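You operate a simulated robot arm through the tools that you are given. There is no shell and no other tool.

The job below is to be done with a simulated two-armed robot. You get a single attempt, and the scene is never put back.

Task
Screw the cap back on the one-dot bottle. Then put the teal sugar tester on the silver two-dot drip tray. Then take the fine strainer tube and leave it on top of the white wedge. The order counts. Set down upright: teal sugar tester, fine strainer tube.

It is judged by the outcome, as a careful person would: the job done as asked, and still so three seconds after it is handed in. It fails if anything else is knocked over, pushed out of place, dropped, spilled or broken. A push-on lid holds only when it is set on centred and level and pressed home; a screw cap is set on level and turned clockwise until tight.

Robot
Two 7-joint arms with two-finger parallel grippers on one trunk, on a base that drives. Base frame: it is fixed to the floor where the robot stands at the start and does not move with it; the origin is under the middle of the robot, x ahead of it, y to its left, z up. Lengths are in mm, angles in rad, forces in N, time in s.
The left shoulder is at the start at [60, 143, 940], the right one opposite. With the tool pointing down near the work surface each hand reaches from about 280 to 700 mm from the robot's upright axis, wherever it stands, measured 20 degrees to its own side. Places, roughly: fine strainer tube [-4500, 750, 750]; one-dot bottle [-3000, 250, 750]; teal sugar tester [-4500, 500, 750]; two-dot drip tray [-4750, 750, 750]; white wedge [-4500, 750, 750]. Payload 1.57 kg a hand.
The TCP of each hand is the grasp point between the finger pads, 30 mm short of the fingertips. In the tool frame z runs along the fingers and y along their closing line. The gripper opens to 110 mm. The fingers are 24 mm wide and 12 mm thick; the gripper's body (48 by 112 mm) begins 78 mm behind the TCP.
Orientation is that of the tool frame in the base frame, as a unit quaternion [w, x, y, z]. With the fingers straight down and closing along the base's y, the tool's x points along the base's -x, its y along +y and its z along -z.

Tools
- The arms move only by the tool nudge_tool. It takes "left_steps", "right_steps" or both (then of equal length, played together; a hand with none holds still); each is a list of rows, each an object of numbers (a shift or turn left out is 0, a gripper value left out holds the last): "gripper": the finger opening in mm, from 0 to 110; "dx", "dy", "dz": the shift along the tool's x, y, z in mm; "rx", "ry", "rz": the turn, a rotation vector about the tool's x, y, z in rad. In form: [{"gripper": .., "dx": .., "dy": .., "dz": .., "rx": .., "ry": .., "rz": ..}, ...]. A call has 1 to 20 rows; each row is the pose to reach, as a shift and turn from the pose commanded when the call began, along the tool's axes at that moment. A row lasts 0.2 s, in which the tool goes at most 50 mm and 0.15 rad; a call with a longer step from one row to the next is refused whole, and so is a gripper value outside its range. Where a pose cannot be reached the arm comes as near as it can. A force on the tool above 40 N (or 10 N above the force at the start of the call, whichever is more), or a blocked arm, ends the call early, and 0.2 s more pass. Each finger travels about 45 mm/s and halts on what it meets, pressing with about 31 N; the grip force reading is that of the motor and also rises with nothing between the fingers. The clock runs only during rows and for 0.2 s after the last one: add rows that repeat a pose to give the fingers time. It gives the time, the measured TCP pose, the force on the tool (base axes), the opening and the grip force at its end, in the units of the frame above (readings bear some noise), with the torque about the TCP (base axes, N m) and any sound that the robot's microphone picked up, and new pictures: "pictures" is both (left out), scene, wrist or none (wrist: the cameras of the hands that moved).
- Cameras (640 x 400 px; columns grow to the right, rows downward): "scene" is now at [54.1, 10, 1557.5]; the picture's right is [0.13, -0.99, 0.00], its down [-0.66, -0.09, -0.75] and it looks along [0.74, 0.10, -0.67] (base axes); focal length 292 px, centre (320, 200). "left" rides on the left gripper at [70, -16, -141] in its tool frame; the picture's right is [0.23, 0.97, 0.00], its down [-0.86, 0.20, -0.48] and it looks along [-0.47, 0.11, 0.88] (tool axes); focal length 222 px, centre (320, 200). "right" rides on the right gripper at [70, 16, -141] in its tool frame; the picture's right is [-0.23, 0.97, 0.00], its down [-0.85, -0.20, -0.48] and it looks along [-0.47, -0.11, 0.88] (tool axes); focal length 222 px, centre (320, 200). There is no depth. A picture from a camera that has moved, and an enlarged one, comes with that camera's place and axes in the base frame and with its lens.
- move_column(by): slides the trunk up (or, below 0, down) by that many mm; the arms and the scene camera ride with it, the base frame stays. It gives what a move gives, with no picture.
- steer(legs): drives the robot by 1 to 6 legs, each [ahead, left, turn to the left] in mm, mm and rad, along the robot's own axes; the way and the turn of a leg run together, so that a leg with both is an arc; at most 1500 mm and 3.142 rad a leg. The arms and the cameras ride along, it lands a little off, and it stops where it bumps. It gives what a move gives, and a new picture of the scene camera.
- head_to(pan, tilt): turns the head with the scene camera to pan (to the left, within 1.501 rad either way) and tilt (down, from -0.506 to 1.204), counted from straight ahead of the robot. It gives what a move gives, and a new picture of the scene camera.
- inspect(camera, box): a new picture of the part [left, top, right, bottom] of that camera's present view, enlarged. The clock stands still meanwhile.
- sign_off(): hands the job in; it is judged then, once.

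Nothing tells you exact positions but the pictures and the camera data. Unless the task says otherwise, let go and move clear before handing in.

The tools are called as name(argument=value, ...) on one line, values as JSON. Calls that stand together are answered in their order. nudge_tool: Moves the arms, as the interface text tells. Its arguments: {"type":"object","properties":{"left_steps":{"type":"array"},"right_steps":{"type":"array"},"pictures":{"type":"string","enum":["both","scene","wrist","none"]}},"required":[]} The other tools are called the same way: move_column (by) slides the trunk up or down; steer (legs) drives the base; head_to (pan, tilt) turns the head that bears the scene camera; inspect (camera, box) takes an enlarged picture of a part of a camera's view; sign_off () hands the job in.

At the start:

```text
time: 0.0
left_position: [526.4, 238.7, 1104.6]
left_tool_rot: [0.001, 0.0, 1.0, 0.0]
left_wrist_force: [-0.2, -0.8, 0.6]
left_wrist_torque: [0.02, 0.02, 0.02]
left_opening: 110.2
left_gripper_force: 0.0
right_position: [431.4, -162.9, 1075.3]
right_tool_rot: [0.0, 0.001, 1.0, 0.001]
right_wrist_force: [-0.9, -0.3, 0.3]
right_wrist_torque: [0.02, -0.02, -0.01]
right_opening: 109.8
right_gripper_force: 0.1
trunk travel left (down, up): [-538.0, 52.0]
robot x, y, heading: [-2.5, -1.3, 0.003]
head pan, tilt: [0.134, 0.73]
```

scene: 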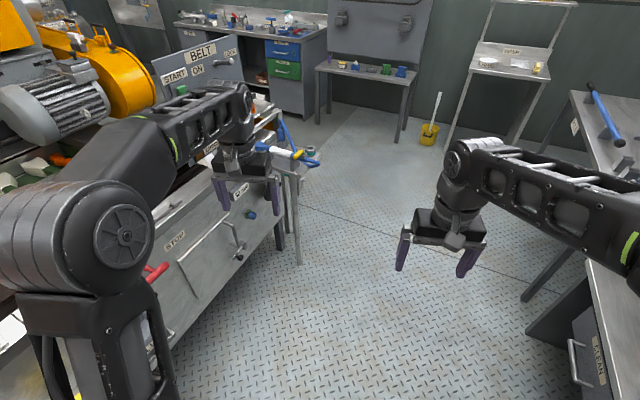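
right: 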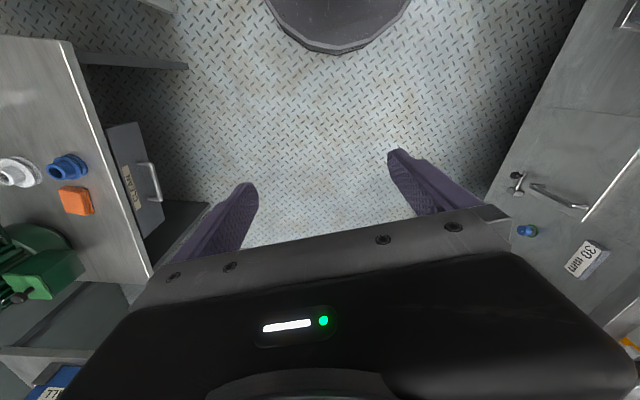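
left: 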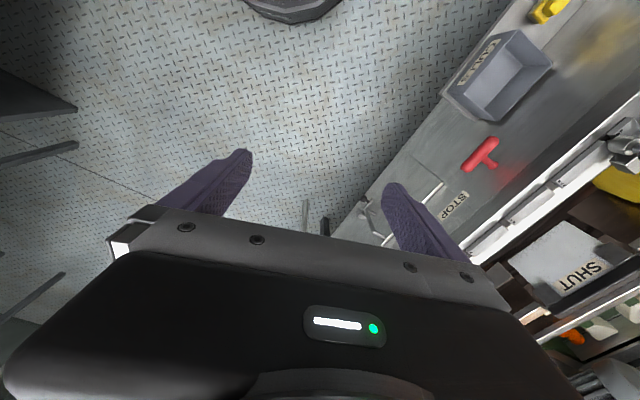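

I see a workshop lane with a machine at left and benches at right; the work places lie behind the robot. I'll look to both sides before turning.

head_to(pan=1.5, tilt=0.5)

head_to(pan=-1.5, tilt=0.5)

```text
time: 1.5
left_position: [525.7, 238.9, 1103.4]
left_tool_rot: [0.0, 0.001, 1.0, 0.0]
left_wrist_force: [-0.1, -0.7, -0.8]
left_wrist_torque: [-0.01, 0.02, -0.03]
left_opening: 110.1
left_gripper_force: 0.0
right_position: [431.3, -162.9, 1075.0]
right_tool_rot: [0.0, -0.001, 1.0, 0.0]
right_wrist_force: [-0.4, 0.1, 1.0]
right_wrist_torque: [0.0, -0.01, -0.01]
right_opening: 110.3
right_gripper_force: 0.2
trunk travel left (down, up): [-538.0, 52.0]
robot x, y, heading: [-1.9, -2.6, 0.0]
head pan, tilt: [1.499, 0.499]
camera scene: at [-22.4, 89.5, 1577.7], right [1.0, -0.07, 0.0], down [-0.03, -0.48, -0.88], along [0.06, 0.88, -0.48], focal length 292 px, centre (320, 200)
```

scene: 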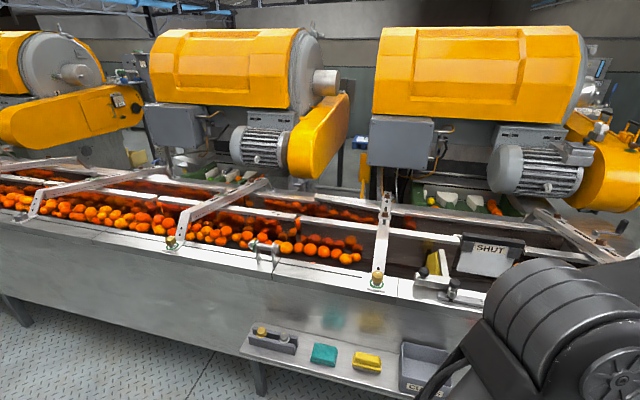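

```text
time: 4.1
left_position: [527.1, 238.0, 1103.7]
left_tool_rot: [-0.001, 0.0, 1.0, 0.0]
left_wrist_force: [-0.2, -0.6, -0.4]
left_wrist_torque: [-0.03, -0.01, -0.02]
left_opening: 109.6
left_gripper_force: 0.1
right_position: [431.9, -162.1, 1076.5]
right_tool_rot: [0.0, 0.0, 1.0, 0.0]
right_wrist_force: [0.2, 0.2, -0.2]
right_wrist_torque: [-0.03, -0.02, -0.01]
right_opening: 110.2
right_gripper_force: 0.2
trunk travel left (down, up): [-538.0, 52.0]
robot x, y, heading: [-3.7, -0.9, -0.003]
head pan, tilt: [-1.499, 0.499]
camera scene: at [-22.4, -92.0, 1577.7], right [-1.0, -0.07, 0.0], down [-0.03, 0.48, -0.88], along [0.06, -0.88, -0.48], focal length 292 px, centre (320, 200)
```

scene: 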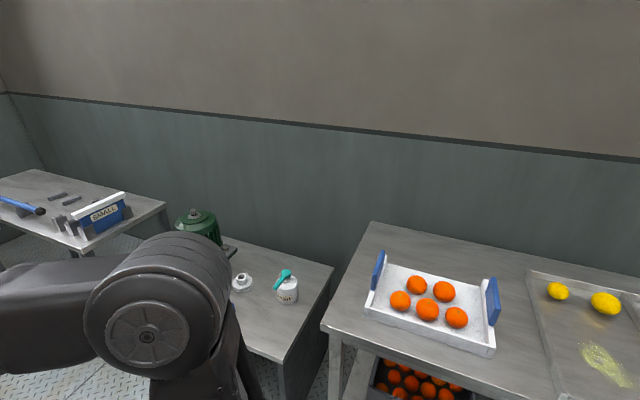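

The right side has only low benches, so I'll raise the trunk and turn to the right, toward the back.

move_column(by=50)

head_to(pan=0, tilt=0.5)

steer(legs=[[0, 0, -1.57]])

steer(legs=[[0, 0, -1.57]])

```text
time: 5.0
left_position: [526.8, 238.6, 1154.2]
left_tool_rot: [0.0, 0.0, 1.0, 0.0]
left_wrist_force: [0.4, 0.0, 0.7]
left_wrist_torque: [0.01, 0.0, 0.03]
left_opening: 110.2
left_gripper_force: 0.1
right_position: [432.1, -163.3, 1126.4]
right_tool_rot: [0.0, 0.0, 1.0, 0.0]
right_wrist_force: [-0.2, 0.2, -0.4]
right_wrist_torque: [0.03, 0.04, 0.02]
right_opening: 110.0
right_gripper_force: 0.0
trunk travel left (down, up): [-588.0, 2.0]
robot x, y, heading: [3.1, -0.7, -0.002]
head pan, tilt: [-1.499, 0.499]
```

```text
time: 6.6
left_position: [526.6, 238.0, 1154.4]
left_tool_rot: [0.0, 0.0, 1.0, 0.0]
left_wrist_force: [-0.1, 0.5, 0.0]
left_wrist_torque: [0.04, 0.02, -0.05]
left_opening: 109.5
left_gripper_force: 0.1
right_position: [432.8, -163.2, 1125.4]
right_tool_rot: [0.0, 0.0, 1.0, -0.001]
right_wrist_force: [-1.3, 0.1, -0.5]
right_wrist_torque: [0.0, 0.0, 0.02]
right_opening: 109.8
right_gripper_force: 0.2
trunk travel left (down, up): [-588.0, 2.0]
robot x, y, heading: [2.1, 2.6, -0.002]
head pan, tilt: [0.0, 0.499]
camera scene: at [62.0, -1.4, 1627.7], right [0.0, -1.0, 0.0], down [-0.48, 0.0, -0.88], along [0.88, 0.0, -0.48], focal length 292 px, centre (320, 200)
```

scene: 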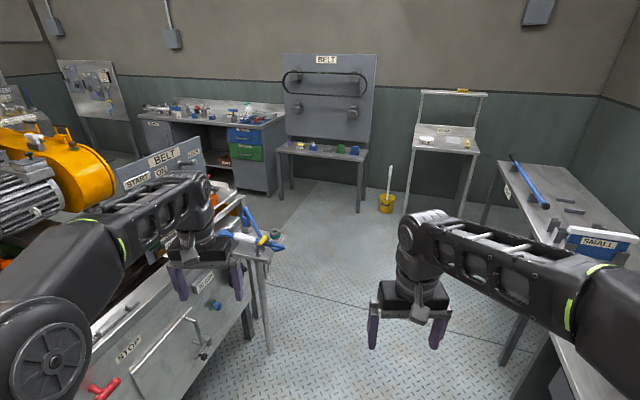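

```text
time: 10.8
left_position: [244.1, -524.5, 1154.1]
left_tool_rot: [0.0, 0.702, 0.712, 0.0]
left_wrist_force: [-0.8, -0.4, -0.8]
left_wrist_torque: [-0.01, 0.04, 0.03]
left_opening: 110.1
left_gripper_force: 0.0
right_position: [-158.5, -433.5, 1125.9]
right_tool_rot: [0.001, 0.703, 0.711, 0.001]
right_wrist_force: [0.3, 0.0, 0.2]
right_wrist_torque: [0.03, 0.04, 0.05]
right_opening: 109.9
right_gripper_force: 0.0
trunk travel left (down, up): [-588.0, 2.0]
robot x, y, heading: [1.5, 1.1, -1.562]
head pan, tilt: [0.0, 0.499]
camera scene: at [1.5, -62.4, 1627.7], right [-1.0, -0.01, 0.0], down [-0.01, 0.48, -0.88], along [0.01, -0.88, -0.48], focal length 292 px, centre (320, 200)
```

scene: 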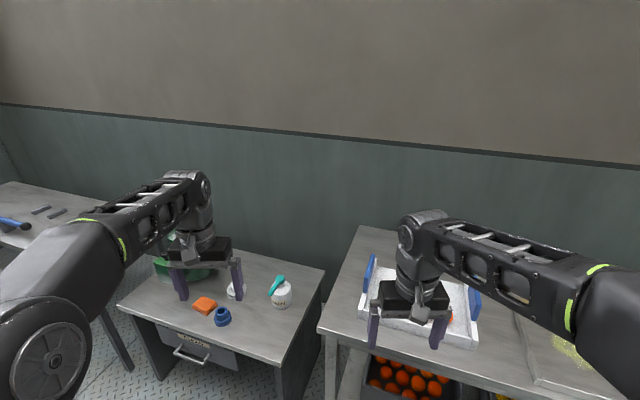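

```text
time: 15.1
left_position: [-523.1, -245.7, 1153.5]
left_tool_rot: [0.001, 1.0, 0.007, 0.001]
left_wrist_force: [0.0, 0.3, -0.6]
left_wrist_torque: [-0.03, -0.04, 0.0]
left_opening: 109.9
left_gripper_force: 0.2
right_position: [-433.6, 156.2, 1127.2]
right_tool_rot: [0.001, 1.0, 0.007, 0.0]
right_wrist_force: [0.0, 0.8, 0.5]
right_wrist_torque: [0.02, -0.01, 0.02]
right_opening: 110.1
right_gripper_force: 0.0
trunk travel left (down, up): [-588.0, 2.0]
robot x, y, heading: [-1.2, 2.4, -3.126]
head pan, tilt: [0.0, 0.499]
camera scene: at [-60.2, -2.0, 1627.7], right [-0.01, 1.0, 0.0], down [0.48, 0.01, -0.88], along [-0.88, -0.01, -0.48], focal length 292 px, centre (320, 200)
```

scene: 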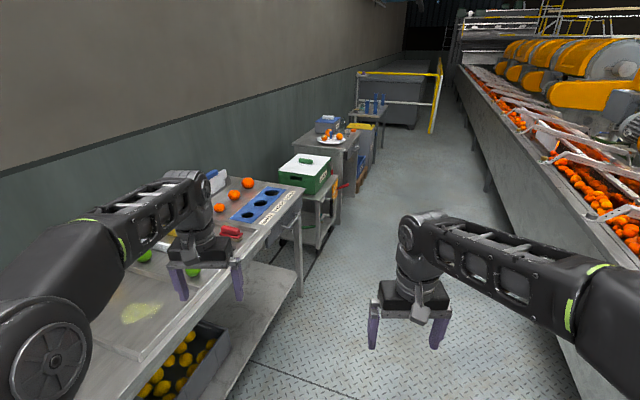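

The line of machines is now at the right and benches at the left; the bottle place should be ahead around pixel (350,130). I'll zoom there.

inspect(camera="scene", box=[280, 60, 460, 200])

```text
2.86 times, centred on (370, 130) of scene
camera zoom: at [-60.2, -2.0, 1627.7], right [-0.01, 1.0, 0.0], down [0.48, 0.01, -0.88], along [-0.88, -0.01, -0.48], focal length 834 px, centre (177, 400)
```

zoom: 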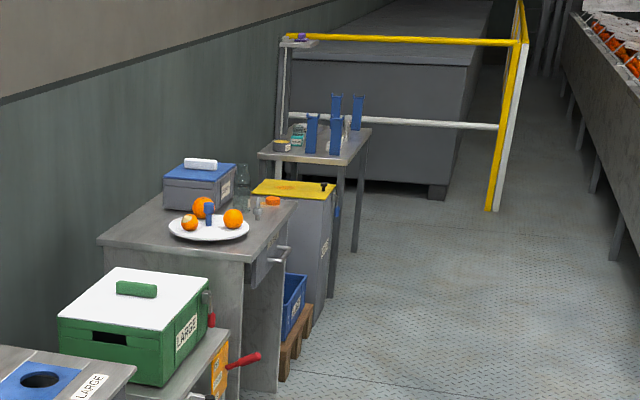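

The benches' front edge runs slanted at about 0.35 rad from −x, with the plate table around x −2600 to −3270. I'll turn along the aisle and drive halfway.

steer(legs=[[0, 0, -0.36], [1300, 0, 0]])

```text
time: 22.7
left_position: [-1797.8, 392.1, 1153.9]
left_tool_rot: [0.001, 0.985, -0.171, 0.0]
left_wrist_force: [0.5, -0.7, 0.3]
left_wrist_torque: [-0.02, 0.0, 0.0]
left_opening: 109.9
left_gripper_force: 0.0
right_position: [-1573.2, 737.1, 1126.2]
right_tool_rot: [0.001, 0.985, -0.171, 0.0]
right_wrist_force: [-0.5, 0.3, 0.1]
right_wrist_torque: [0.0, -0.03, 0.03]
right_opening: 109.9
right_gripper_force: 0.1
trunk travel left (down, up): [-588.0, 2.0]
robot x, y, heading: [-1222.7, 438.8, 2.8]
head pan, tilt: [0.0, 0.499]
camera scene: at [-1277.5, 458.4, 1627.7], right [0.34, 0.94, 0.0], down [0.45, -0.16, -0.88], along [-0.83, 0.3, -0.48], focal length 292 px, centre (320, 200)
```

scene: 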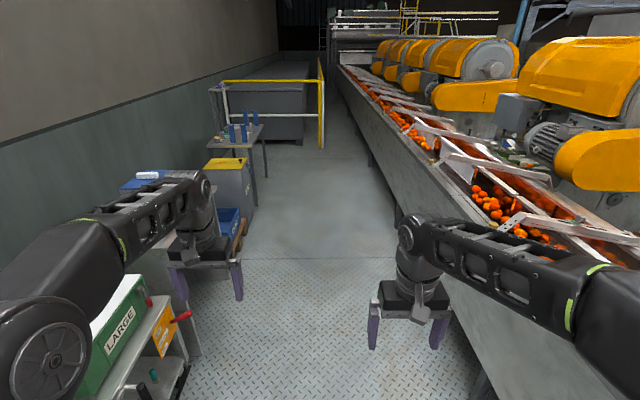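

The aisle is clear ahead. I'll drive on and look left at the plate table.

steer(legs=[[1350, 0, 0]])

head_to(pan=1.3, tilt=0.7)

```text
time: 29.4
left_position: [-3050.3, 844.6, 1152.9]
left_tool_rot: [0.0, 0.985, -0.173, 0.0]
left_wrist_force: [0.3, -0.3, 0.1]
left_wrist_torque: [-0.03, 0.0, -0.02]
left_opening: 110.1
left_gripper_force: 0.0
right_position: [-2823.1, 1190.7, 1125.4]
right_tool_rot: [0.001, 0.985, -0.173, 0.0]
right_wrist_force: [-0.3, 0.5, 0.1]
right_wrist_torque: [0.02, 0.02, 0.0]
right_opening: 110.2
right_gripper_force: 0.0
trunk travel left (down, up): [-588.0, 2.0]
robot x, y, heading: [-2471.1, 890.7, 2.794]
head pan, tilt: [0.0, 0.499]
camera scene: at [-2529.9, 909.6, 1627.7], right [0.34, 0.94, 0.0], down [0.45, -0.16, -0.88], along [-0.83, 0.3, -0.48], focal length 292 px, centre (320, 200)
```

scene: 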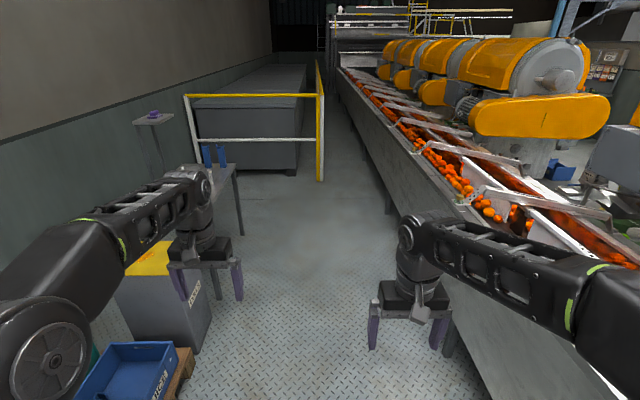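

```text
time: 30.8
left_position: [-3050.5, 844.9, 1154.3]
left_tool_rot: [0.0, 0.985, -0.172, 0.0]
left_wrist_force: [-0.3, 0.4, 0.6]
left_wrist_torque: [0.01, 0.01, 0.0]
left_opening: 110.2
left_gripper_force: 0.1
right_position: [-2822.9, 1190.4, 1126.2]
right_tool_rot: [-0.001, 0.985, -0.173, 0.0]
right_wrist_force: [-0.2, 0.3, -0.2]
right_wrist_torque: [0.02, 0.03, 0.0]
right_opening: 110.1
right_gripper_force: 0.0
trunk travel left (down, up): [-588.0, 2.0]
robot x, y, heading: [-2471.2, 887.0, 2.799]
head pan, tilt: [1.3, 0.7]
camera scene: at [-2493.3, 809.2, 1610.0], right [-0.81, 0.58, 0.0], down [0.37, 0.52, -0.77], along [-0.44, -0.62, -0.64], focal length 292 px, centre (320, 200)
```

scene: 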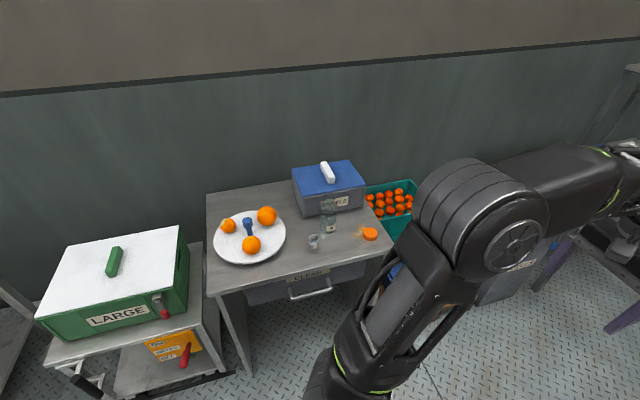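

inspect(camera="scene", box=[200, 150, 400, 275])

```text
3.20 times, centred on (300, 212) of scene
camera zoom: at [-2493.3, 809.2, 1610.0], right [-0.81, 0.58, 0.0], down [0.37, 0.52, -0.77], along [-0.44, -0.62, -0.64], focal length 934 px, centre (384, 160)
```

zoom: 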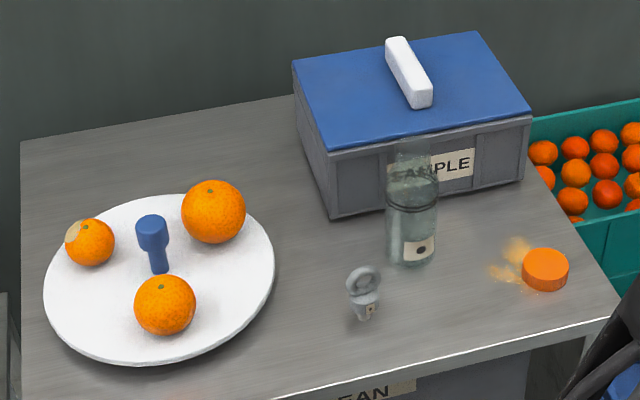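

The one-dot glass bottle stands near (-3000,160) and an orange cap lies near (-3120,270) beside it. I'll drive up in front of this table and face it.

steer(legs=[[320, 0, 0], [0, 0, 1.57]])

head_to(pan=0, tilt=0.8)

```text
time: 36.8
left_position: [-2730.2, 422.2, 1153.9]
left_tool_rot: [-0.001, 0.819, 0.573, 0.0]
left_wrist_force: [-0.5, -0.4, -1.1]
left_wrist_torque: [0.02, -0.01, 0.03]
left_opening: 110.0
left_gripper_force: 0.1
right_position: [-3074.7, 650.0, 1126.9]
right_tool_rot: [0.0, 0.819, 0.574, 0.0]
right_wrist_force: [-0.2, 0.3, 0.7]
right_wrist_torque: [0.0, 0.0, -0.01]
right_opening: 110.4
right_gripper_force: 0.1
trunk travel left (down, up): [-588.0, 2.0]
robot x, y, heading: [-2776.1, 1000.4, -1.922]
head pan, tilt: [1.3, 0.7]
camera scene: at [-2693.6, 976.3, 1610.0], right [-0.58, -0.81, 0.0], down [-0.52, 0.37, -0.76], along [0.62, -0.44, -0.64], focal length 292 px, centre (320, 200)
```

scene: 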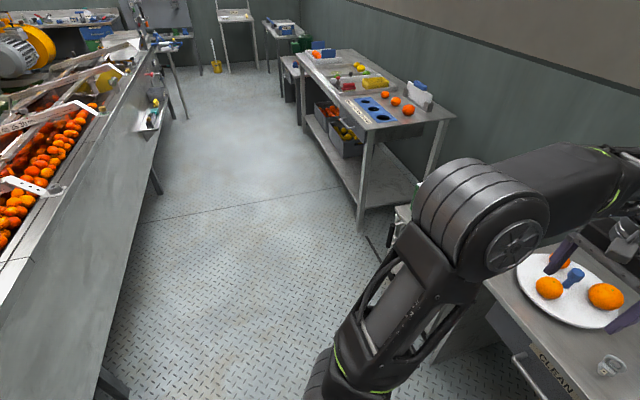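

```text
time: 38.2
left_position: [-2730.2, 422.1, 1154.7]
left_tool_rot: [0.0, 0.819, 0.574, 0.0]
left_wrist_force: [-1.2, 0.3, 1.0]
left_wrist_torque: [0.02, 0.02, 0.01]
left_opening: 109.9
left_gripper_force: 0.1
right_position: [-3074.6, 650.0, 1124.1]
right_tool_rot: [0.001, 0.819, 0.573, 0.0]
right_wrist_force: [0.2, 0.6, -0.3]
right_wrist_torque: [0.0, -0.03, -0.02]
right_opening: 110.0
right_gripper_force: 0.0
trunk travel left (down, up): [-588.0, 2.0]
robot x, y, heading: [-2773.8, 997.6, -1.922]
head pan, tilt: [0.0, 0.799]
camera scene: at [-2790.5, 950.0, 1601.8], right [-0.94, 0.34, 0.0], down [0.25, 0.67, -0.7], along [-0.24, -0.66, -0.72], focal length 292 px, centre (320, 200)
```

scene: 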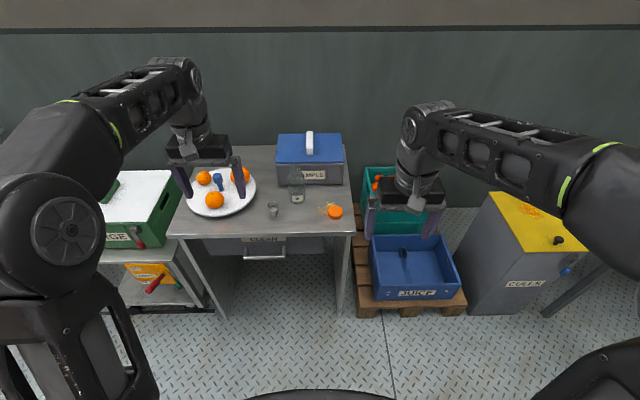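

I'm square to the table: bottle slightly left of centre, cap slightly right. I'll move 300 mm closer and look more steeply.

steer(legs=[[300, 30, 0]])

head_to(pan=0, tilt=0.9)

inspect(camera="scene", box=[240, 140, 400, 240])

```text
time: 40.3
left_position: [-2807.1, 128.4, 1153.3]
left_tool_rot: [-0.001, 0.82, 0.573, 0.0]
left_wrist_force: [0.1, -0.6, 0.2]
left_wrist_torque: [0.02, 0.01, 0.02]
left_opening: 110.0
left_gripper_force: 0.1
right_position: [-3151.3, 355.7, 1126.0]
right_tool_rot: [0.0, 0.819, 0.574, -0.001]
right_wrist_force: [0.0, 0.2, -1.1]
right_wrist_torque: [0.03, -0.04, 0.01]
right_opening: 109.9
right_gripper_force: 0.0
trunk travel left (down, up): [-588.0, 2.0]
robot x, y, heading: [-2848.0, 704.4, -1.92]
head pan, tilt: [0.0, 0.799]
camera scene: at [-2866.1, 655.9, 1601.7], right [-0.94, 0.34, 0.0], down [0.25, 0.67, -0.7], along [-0.24, -0.65, -0.72], focal length 292 px, centre (320, 200)
```

scene: 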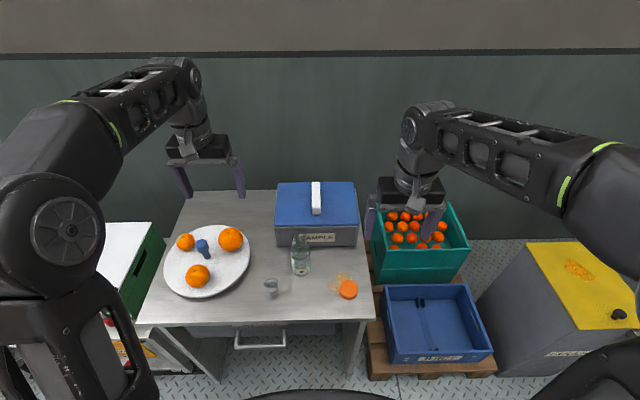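

```text
time: 41.0
left_position: [-2805.9, 130.0, 1153.5]
left_tool_rot: [0.0, 0.82, 0.573, 0.0]
left_wrist_force: [0.0, 0.2, -0.2]
left_wrist_torque: [0.01, 0.0, -0.02]
left_opening: 110.0
left_gripper_force: 0.1
right_position: [-3151.0, 356.7, 1126.2]
right_tool_rot: [0.001, 0.82, 0.573, 0.0]
right_wrist_force: [-1.0, 0.0, 0.1]
right_wrist_torque: [0.02, 0.04, -0.01]
right_opening: 110.0
right_gripper_force: 0.0
trunk travel left (down, up): [-588.0, 2.0]
robot x, y, heading: [-2849.7, 707.9, -1.921]
head pan, tilt: [0.0, 0.901]
camera scene: at [-2863.9, 662.2, 1593.9], right [-0.94, 0.34, 0.0], down [0.27, 0.74, -0.62], along [-0.21, -0.58, -0.78], focal length 292 px, centre (320, 200)
```

scene: 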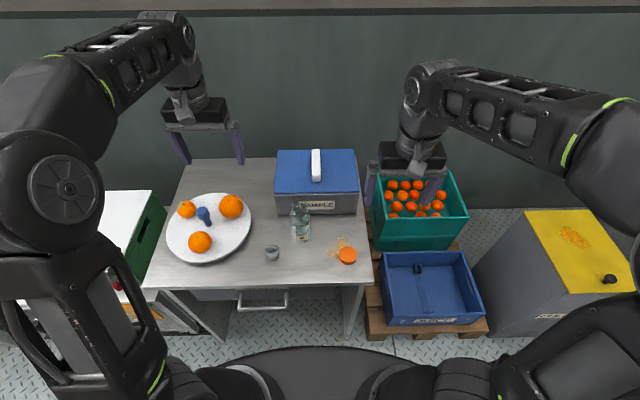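

```text
4.00 times, centred on (320, 190) of scene
camera zoom: at [-2863.9, 662.2, 1593.9], right [-0.94, 0.34, 0.0], down [0.27, 0.74, -0.62], along [-0.21, -0.58, -0.78], focal length 1168 px, centre (320, 240)
```

zoom: 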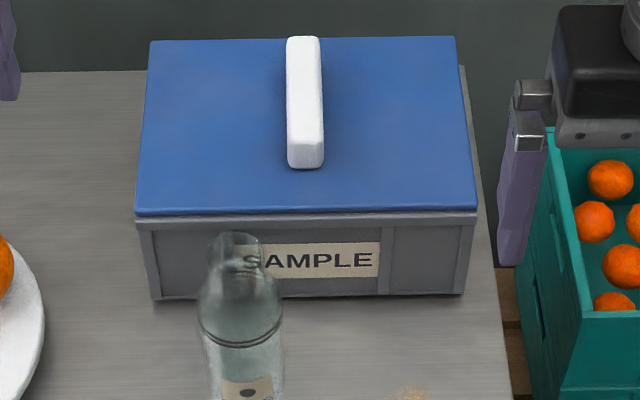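

Let me zoom on the bottle, the small ringed thing and the cap.

inspect(camera="scene", box=[255, 195, 367, 265])

```text
5.71 times, centred on (311, 230) of scene
camera zoom: at [-2863.9, 662.2, 1593.9], right [-0.94, 0.34, 0.0], down [0.27, 0.74, -0.62], along [-0.21, -0.58, -0.78], focal length 1668 px, centre (371, 29)
```

zoom: 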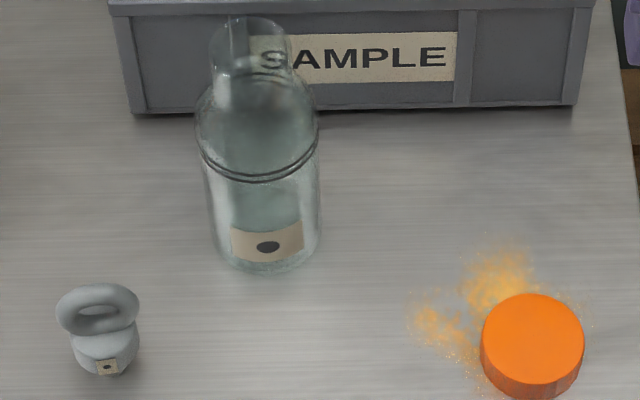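

The orange screw cap (right way up) and a small ringed stopper lie by the bottle. I'll lower the right hand for a closer look with its wrist camera.

nudge_tool(right_steps=[{"dy": 25, "dz": 40}, {"dy": 50, "dz": 80}, {"dy": 75, "dz": 120}, {"dy": 100, "dz": 160}, {"dy": 113, "dz": 200}])

inspect(camera="right", box=[160, 20, 480, 220])

```text
time: 42.2
left_position: [-2807.0, 128.4, 1153.0]
left_tool_rot: [0.0, 0.82, 0.573, 0.0]
left_wrist_force: [0.3, -0.7, 0.4]
left_wrist_torque: [-0.02, 0.03, 0.01]
left_opening: 109.9
left_gripper_force: 0.1
right_position: [-3043.8, 316.8, 925.6]
right_tool_rot: [0.001, 0.82, 0.572, 0.001]
right_wrist_force: [-0.7, -0.8, -0.6]
right_wrist_torque: [-0.02, 0.02, -0.02]
right_opening: 110.0
right_gripper_force: 0.1
trunk travel left (down, up): [-588.0, 2.0]
robot x, y, heading: [-2849.5, 706.3, -1.923]
head pan, tilt: [0.0, 0.901]
camera scene: at [-2863.9, 661.0, 1593.8], right [-0.94, 0.34, 0.0], down [0.27, 0.74, -0.62], along [-0.21, -0.58, -0.78], focal length 292 px, centre (320, 200)
camera right: at [-3005.3, 376.7, 1067.3], right [0.84, -0.55, 0.0], down [-0.48, -0.73, 0.48], along [-0.26, -0.4, -0.88], focal length 222 px, centre (320, 200)
```

scene: 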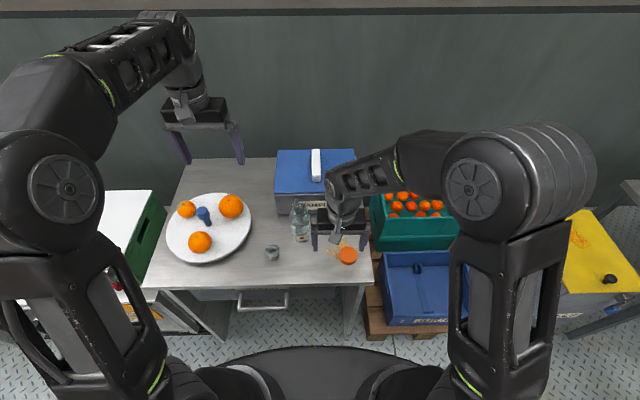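
right: 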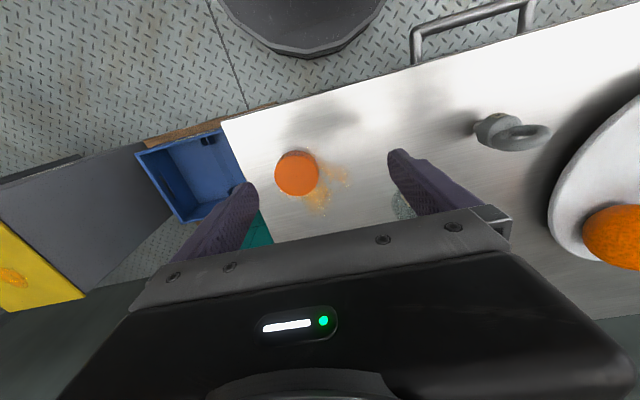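

```text
2.00 times, centred on (320, 120) of right
camera zoom: at [-3005.3, 376.7, 1067.3], right [0.84, -0.55, 0.0], down [-0.48, -0.73, 0.48], along [-0.26, -0.4, -0.88], focal length 444 px, centre (320, 360)
```

zoom: 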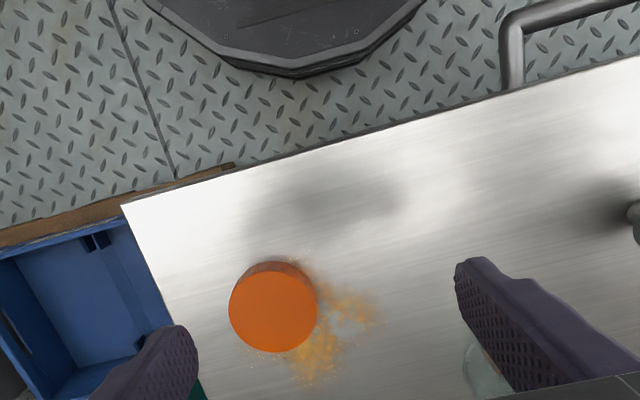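

Cap centre is about (-3096, 297). I'll bring the left hand over to view the bottle neck and the stopper, moving the right hand aside.

nudge_tool(right_steps=[{"dy": -40}, {"dy": -80}, {"dy": -120}, {"dy": -120}], left_steps=[{"dx": 20, "dy": -40, "dz": 20}, {"dx": 40, "dy": -80, "dz": 50}, {"dx": 58, "dy": -120, "dz": 90}, {"dx": 70, "dy": -147, "dz": 130}], pictures="both")

inspect(camera="left", box=[160, 20, 480, 220])

```text
refused: row 2 steps farther than a row can; nothing moved
```

```text
2.00 times, centred on (320, 120) of left
camera zoom: at [-2797.2, 199.4, 1293.6], right [0.99, -0.12, 0.0], down [-0.11, -0.87, 0.48], along [-0.06, -0.47, -0.88], focal length 444 px, centre (320, 360)
```

zoom: 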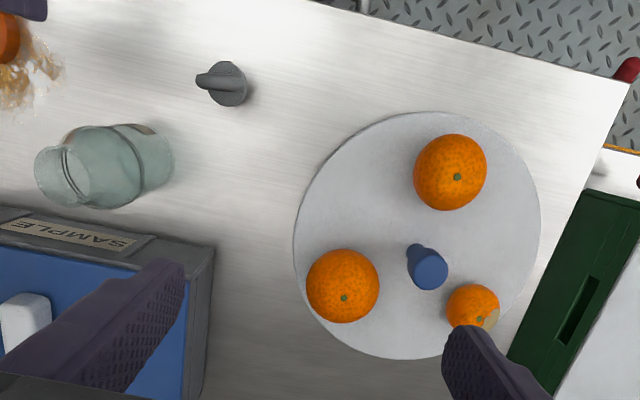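

nudge_tool(right_steps=[{"dy": -30}, {"dy": -60}, {"dy": -90}, {"dy": -120}, {"dy": -120}, {"dy": -120}], left_steps=[{"dx": 10, "dy": -30, "dz": 20}, {"dx": 20, "dy": -60, "dz": 45}, {"dx": 35, "dy": -90, "dz": 70}, {"dx": 48, "dy": -115, "dz": 95}, {"dx": 58, "dy": -135, "dz": 120}, {"dx": 65, "dy": -147, "dz": 145}], pictures="both")

inspect(camera="left", box=[160, 0, 480, 200])

```text
time: 43.6
left_position: [-2922.6, 241.1, 1008.9]
left_tool_rot: [0.0, 0.82, 0.572, 0.0]
left_wrist_force: [-0.2, -0.4, -0.5]
left_wrist_torque: [0.01, 0.02, 0.02]
left_opening: 110.2
left_gripper_force: 0.0
right_position: [-3157.9, 358.7, 925.7]
right_tool_rot: [0.0, 0.82, 0.572, 0.001]
right_wrist_force: [-0.1, 0.8, 0.1]
right_wrist_torque: [-0.03, 0.0, 0.05]
right_opening: 109.9
right_gripper_force: 0.0
trunk travel left (down, up): [-588.0, 2.0]
robot x, y, heading: [-2846.4, 707.0, -1.924]
head pan, tilt: [0.0, 0.901]
camera scene: at [-2864.5, 661.8, 1593.8], right [-0.94, 0.34, 0.0], down [0.27, 0.74, -0.62], along [-0.21, -0.58, -0.78], focal length 292 px, centre (320, 200)
camera right: at [-3118.5, 418.8, 1067.6], right [0.84, -0.55, 0.0], down [-0.48, -0.73, 0.48], along [-0.26, -0.4, -0.88], focal length 222 px, centre (320, 200)
camera left: at [-2913.3, 311.4, 1148.7], right [0.99, -0.12, 0.0], down [-0.11, -0.87, 0.48], along [-0.06, -0.47, -0.88], focal length 222 px, centre (320, 200)
```

scene: 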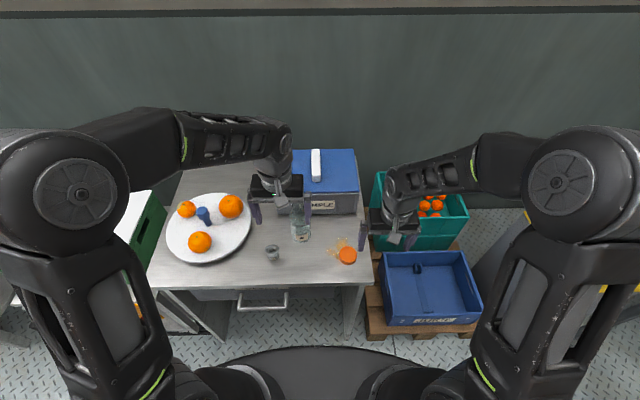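
right: 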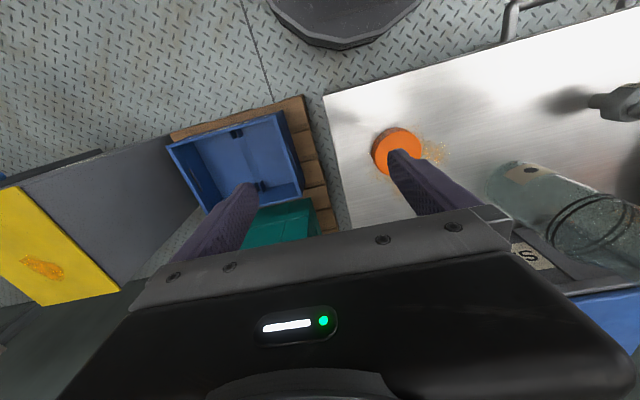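
left: 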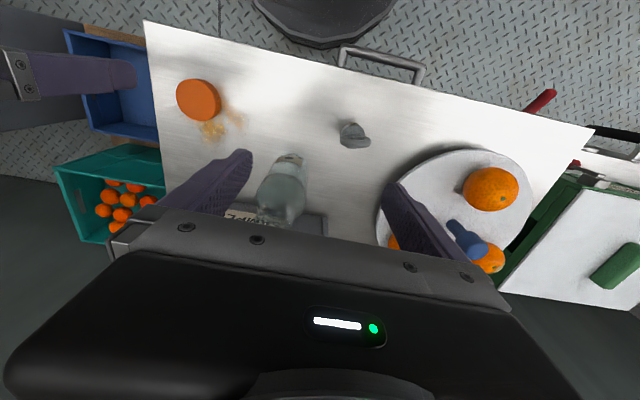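

```text
2.00 times, centred on (320, 100) of left
camera zoom: at [-2913.3, 311.4, 1148.7], right [0.99, -0.12, 0.0], down [-0.11, -0.87, 0.48], along [-0.06, -0.47, -0.88], focal length 444 px, centre (320, 400)
```

zoom: 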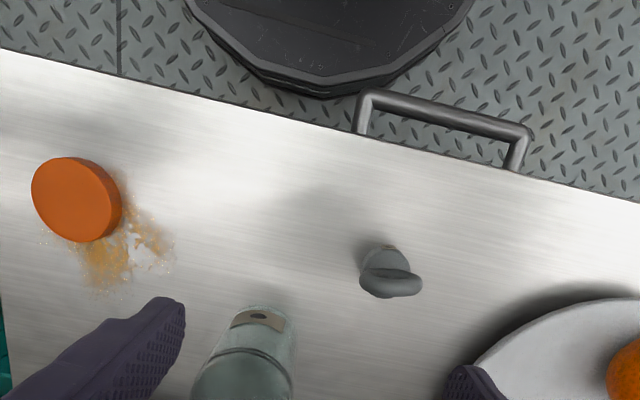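

inspect(camera="left", box=[160, 60, 256, 120])

inspect(camera="left", box=[310, 100, 406, 160])

inspect(camera="right", box=[480, 130, 640, 230])

inspect(camera="right", box=[340, 100, 460, 175])

```text
6.67 times, centred on (208, 90) of left
camera zoom: at [-2913.3, 311.4, 1148.7], right [0.99, -0.12, 0.0], down [-0.11, -0.87, 0.48], along [-0.06, -0.47, -0.88], focal length 1481 px, centre (1067, 933)
```

zoom: 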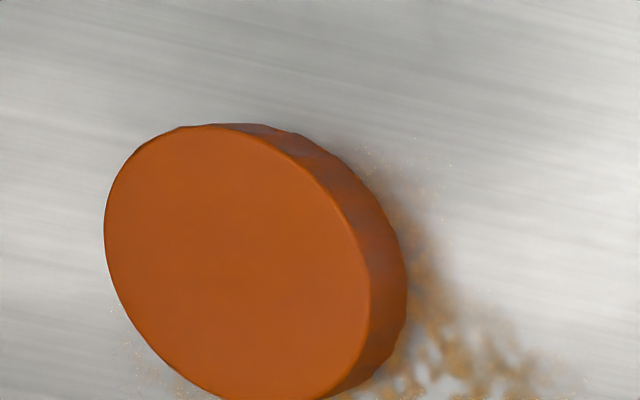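

```text
6.67 times, centred on (358, 130) of left
camera zoom: at [-2913.3, 311.4, 1148.7], right [0.99, -0.12, 0.0], down [-0.11, -0.87, 0.48], along [-0.06, -0.47, -0.88], focal length 1481 px, centre (67, 667)
```

zoom: 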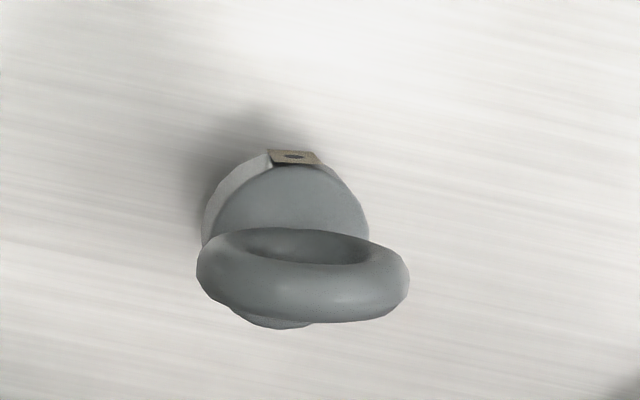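

```text
4.00 times, centred on (560, 180) of right
camera zoom: at [-3118.5, 418.8, 1067.6], right [0.84, -0.55, 0.0], down [-0.48, -0.73, 0.48], along [-0.26, -0.4, -0.88], focal length 888 px, centre (-640, 280)
```

zoom: 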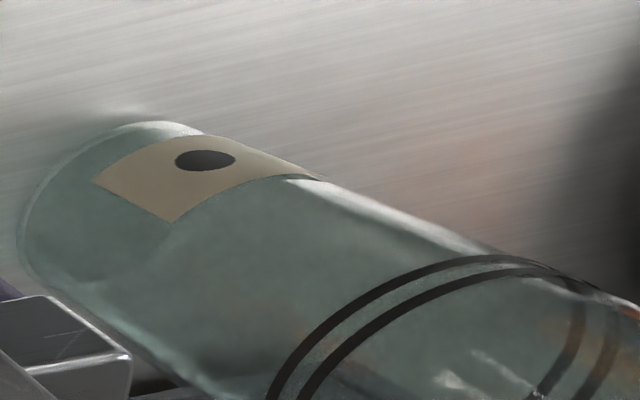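

```text
5.33 times, centred on (400, 138) of right
camera zoom: at [-3118.5, 418.8, 1067.6], right [0.84, -0.55, 0.0], down [-0.48, -0.73, 0.48], along [-0.26, -0.4, -0.88], focal length 1185 px, centre (-107, 533)
```

zoom: 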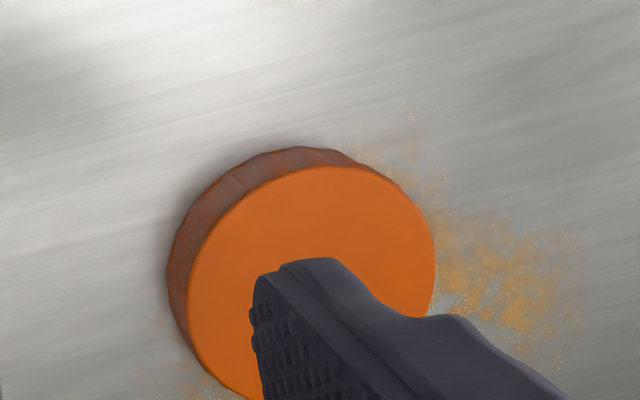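

The ringed item is a stopper-like plug; I want a better look at the bottle's neck. I'll move the left hand up and forward so that the neck is clear in its camera.

nudge_tool(left_steps=[{"dx": -25, "dy": 15, "dz": -30}, {"dx": -50, "dy": 30, "dz": -60}, {"dx": -75, "dy": 40, "dz": -90}, {"dx": -100, "dy": 40, "dz": -110}], pictures="wrist")

inspect(camera="left", box=[200, 80, 360, 180])

inspect(camera="scene", box=[270, 190, 334, 250])

```text
time: 44.6
left_position: [-2918.7, 132.3, 1119.8]
left_tool_rot: [0.001, 0.82, 0.573, 0.001]
left_wrist_force: [-0.6, 1.3, -0.7]
left_wrist_torque: [0.01, -0.02, 0.01]
left_opening: 110.1
left_gripper_force: 0.0
right_position: [-3156.3, 357.0, 924.4]
right_tool_rot: [0.0, 0.819, 0.573, 0.0]
right_wrist_force: [-0.2, 0.6, -0.4]
right_wrist_torque: [-0.04, 0.03, -0.02]
right_opening: 110.1
right_gripper_force: 0.0
trunk travel left (down, up): [-588.0, 2.0]
robot x, y, heading: [-2852.5, 707.7, -1.919]
head pan, tilt: [0.0, 0.901]
camera left: at [-2910.3, 203.5, 1259.6], right [0.99, -0.12, 0.0], down [-0.11, -0.87, 0.48], along [-0.06, -0.47, -0.88], focal length 222 px, centre (320, 200)
```

left: 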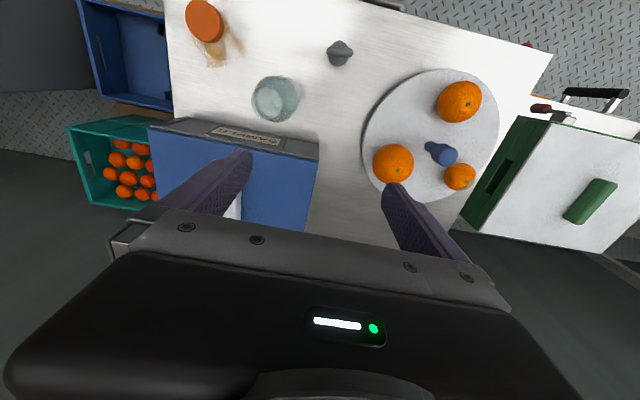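

```text
4.00 times, centred on (280, 130) of left
camera zoom: at [-2910.3, 203.5, 1259.6], right [0.99, -0.12, 0.0], down [-0.11, -0.87, 0.48], along [-0.06, -0.47, -0.88], focal length 888 px, centre (480, 480)
```

zoom: 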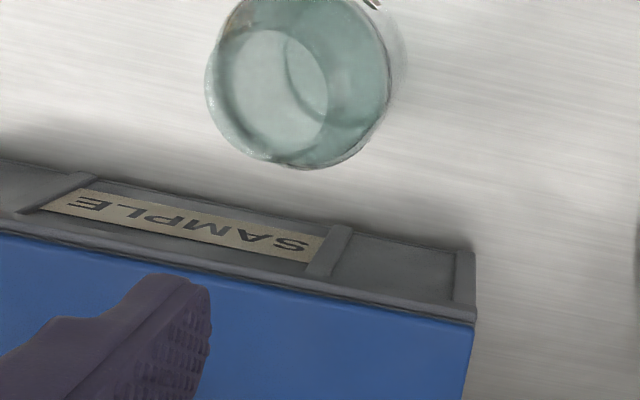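

```text
6.67 times, centred on (302, 220) of scene
camera zoom: at [-2864.6, 661.3, 1593.8], right [-0.94, 0.34, 0.0], down [0.27, 0.74, -0.62], along [-0.21, -0.58, -0.78], focal length 1947 px, centre (440, 67)
```

zoom: 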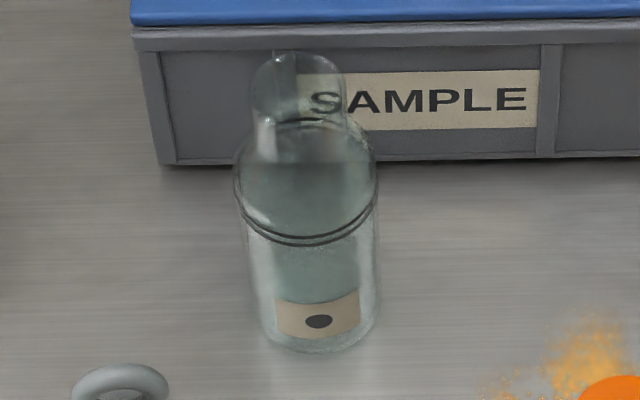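

The neck is open and about 41 mm across. I'll tilt the left hand to look forward at low height so that I see the plug, the neck and the cap from the side.

nudge_tool(left_steps=[{"dx": 30, "dz": 15, "ry": -0.13}, {"dx": 60, "dz": 35, "ry": -0.26}, {"dx": 85, "dz": 60, "ry": -0.39}, {"dx": 105, "dz": 90, "ry": -0.52}, {"dx": 115, "dy": 4, "dz": 125, "ry": -0.65}, {"dx": 120, "dy": 8, "dz": 160, "ry": -0.78}, {"dx": 124, "dy": 8, "dz": 190, "ry": -0.91}, {"dx": 124, "dy": 8, "dz": 220, "ry": -1.04}, {"dx": 124, "dy": 8, "dz": 220, "ry": -1.04}])

```text
time: 46.6
left_position: [-2890.9, 220.6, 877.2]
left_tool_rot: [0.285, 0.711, 0.498, -0.408]
left_wrist_force: [0.6, -1.2, 0.5]
left_wrist_torque: [0.0, 0.0, 0.0]
left_opening: 110.2
left_gripper_force: 0.1
left hand out of reach, approached as far as the arm can: row 6, 7, 8, 9
right_position: [-3157.1, 359.6, 926.6]
right_tool_rot: [0.0, 0.82, 0.573, 0.0]
right_wrist_force: [0.4, 0.5, 0.6]
right_wrist_torque: [-0.02, 0.04, 0.03]
right_opening: 109.7
right_gripper_force: 0.1
trunk travel left (down, up): [-588.0, 2.0]
robot x, y, heading: [-2851.0, 702.8, -1.92]
head pan, tilt: [0.0, 0.901]
camera scene: at [-2863.6, 662.5, 1593.9], right [-0.94, 0.34, 0.0], down [0.27, 0.74, -0.62], along [-0.21, -0.58, -0.78], focal length 292 px, centre (320, 200)
camera left: at [-2851.5, 374.6, 886.2], right [0.95, -0.23, -0.2], down [0.18, -0.09, 0.98], along [-0.24, -0.97, -0.04], focal length 222 px, centre (320, 200)
```

scene: 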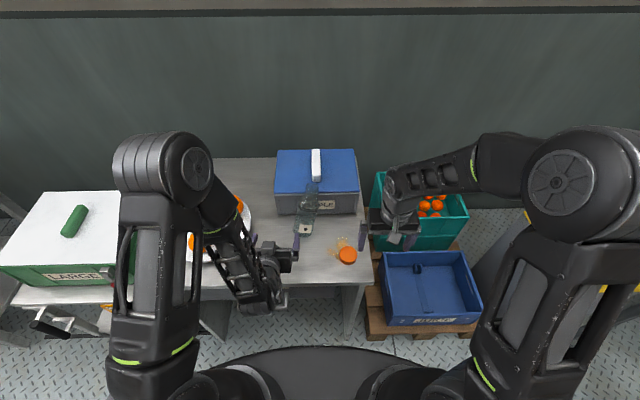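
left: 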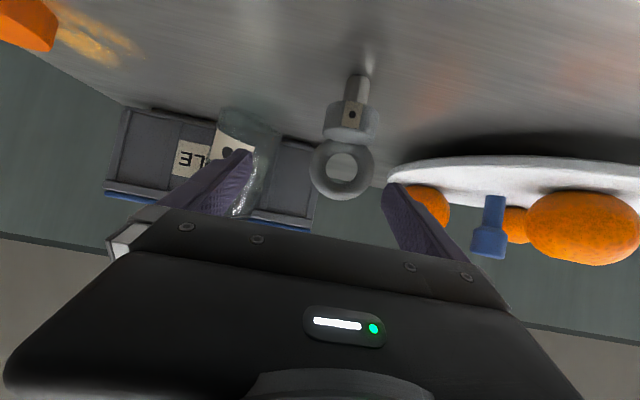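

The ringed object is a plug on a thin stem; the orange piece is the screw cap. I'll centre the open right hand above it and check the alignment.

nudge_tool(right_steps=[{"dx": -20, "dy": 40}, {"dx": -38, "dy": 79}, {"dx": -38, "dy": 79, "dz": 40}, {"dx": -38, "dy": 79, "dz": 40}], pictures="wrist")

inspect(camera="right", box=[220, 80, 420, 205])

```text
time: 47.6
left_position: [-2890.5, 221.5, 877.3]
left_tool_rot: [0.285, 0.711, 0.497, -0.408]
left_wrist_force: [-0.5, 0.2, 0.3]
left_wrist_torque: [0.0, 0.03, 0.01]
left_opening: 110.2
left_gripper_force: 0.1
right_position: [-3095.3, 295.3, 885.8]
right_tool_rot: [0.001, 0.82, 0.573, 0.0]
right_wrist_force: [0.2, -0.3, 0.5]
right_wrist_torque: [0.01, -0.01, 0.0]
right_opening: 110.2
right_gripper_force: 0.1
trunk travel left (down, up): [-588.0, 2.0]
robot x, y, heading: [-2849.9, 706.5, -1.922]
head pan, tilt: [0.0, 0.901]
camera right: at [-3057.5, 356.6, 1028.0], right [0.84, -0.55, 0.0], down [-0.48, -0.73, 0.48], along [-0.26, -0.4, -0.88], focal length 222 px, centre (320, 200)
```

right: 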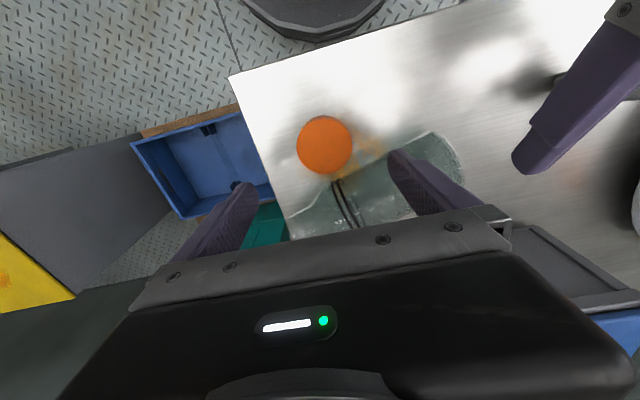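

```text
3.20 times, centred on (320, 142) of right
camera zoom: at [-3057.5, 356.6, 1028.0], right [0.84, -0.55, 0.0], down [-0.48, -0.73, 0.48], along [-0.26, -0.4, -0.88], focal length 711 px, centre (320, 384)
```

zoom: 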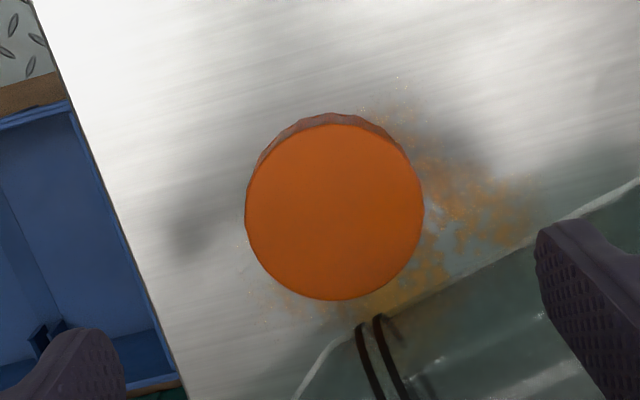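

The bottle looks leaning or fallen in this view; I must check that at once.

inspect(camera="scene", box=[260, 170, 372, 270])

inspect(camera="left", box=[100, 60, 400, 247])

```text
4.00 times, centred on (316, 220) of scene
camera zoom: at [-2863.8, 662.3, 1593.9], right [-0.94, 0.34, 0.0], down [0.27, 0.74, -0.62], along [-0.21, -0.58, -0.78], focal length 1168 px, centre (336, 120)
```

zoom: 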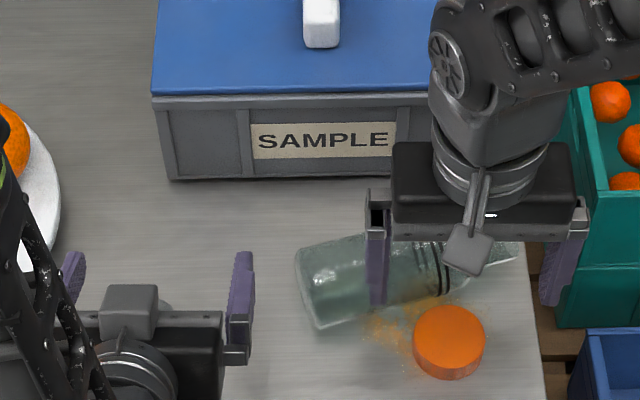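

```text
2.13 times, centred on (250, 154) of left
camera zoom: at [-2851.5, 374.4, 886.4], right [0.95, -0.23, -0.2], down [0.18, -0.09, 0.98], along [-0.24, -0.97, -0.04], focal length 474 px, centre (469, 299)
```

zoom: 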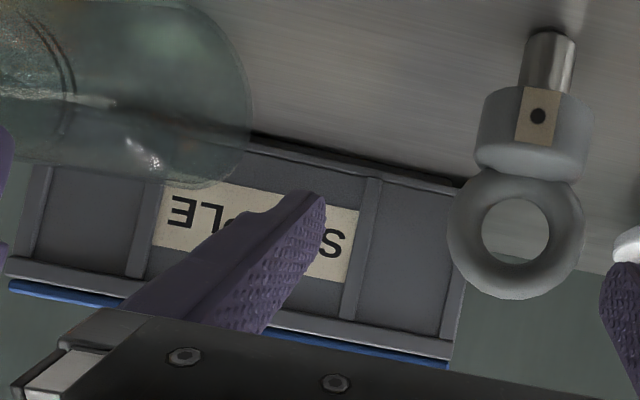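

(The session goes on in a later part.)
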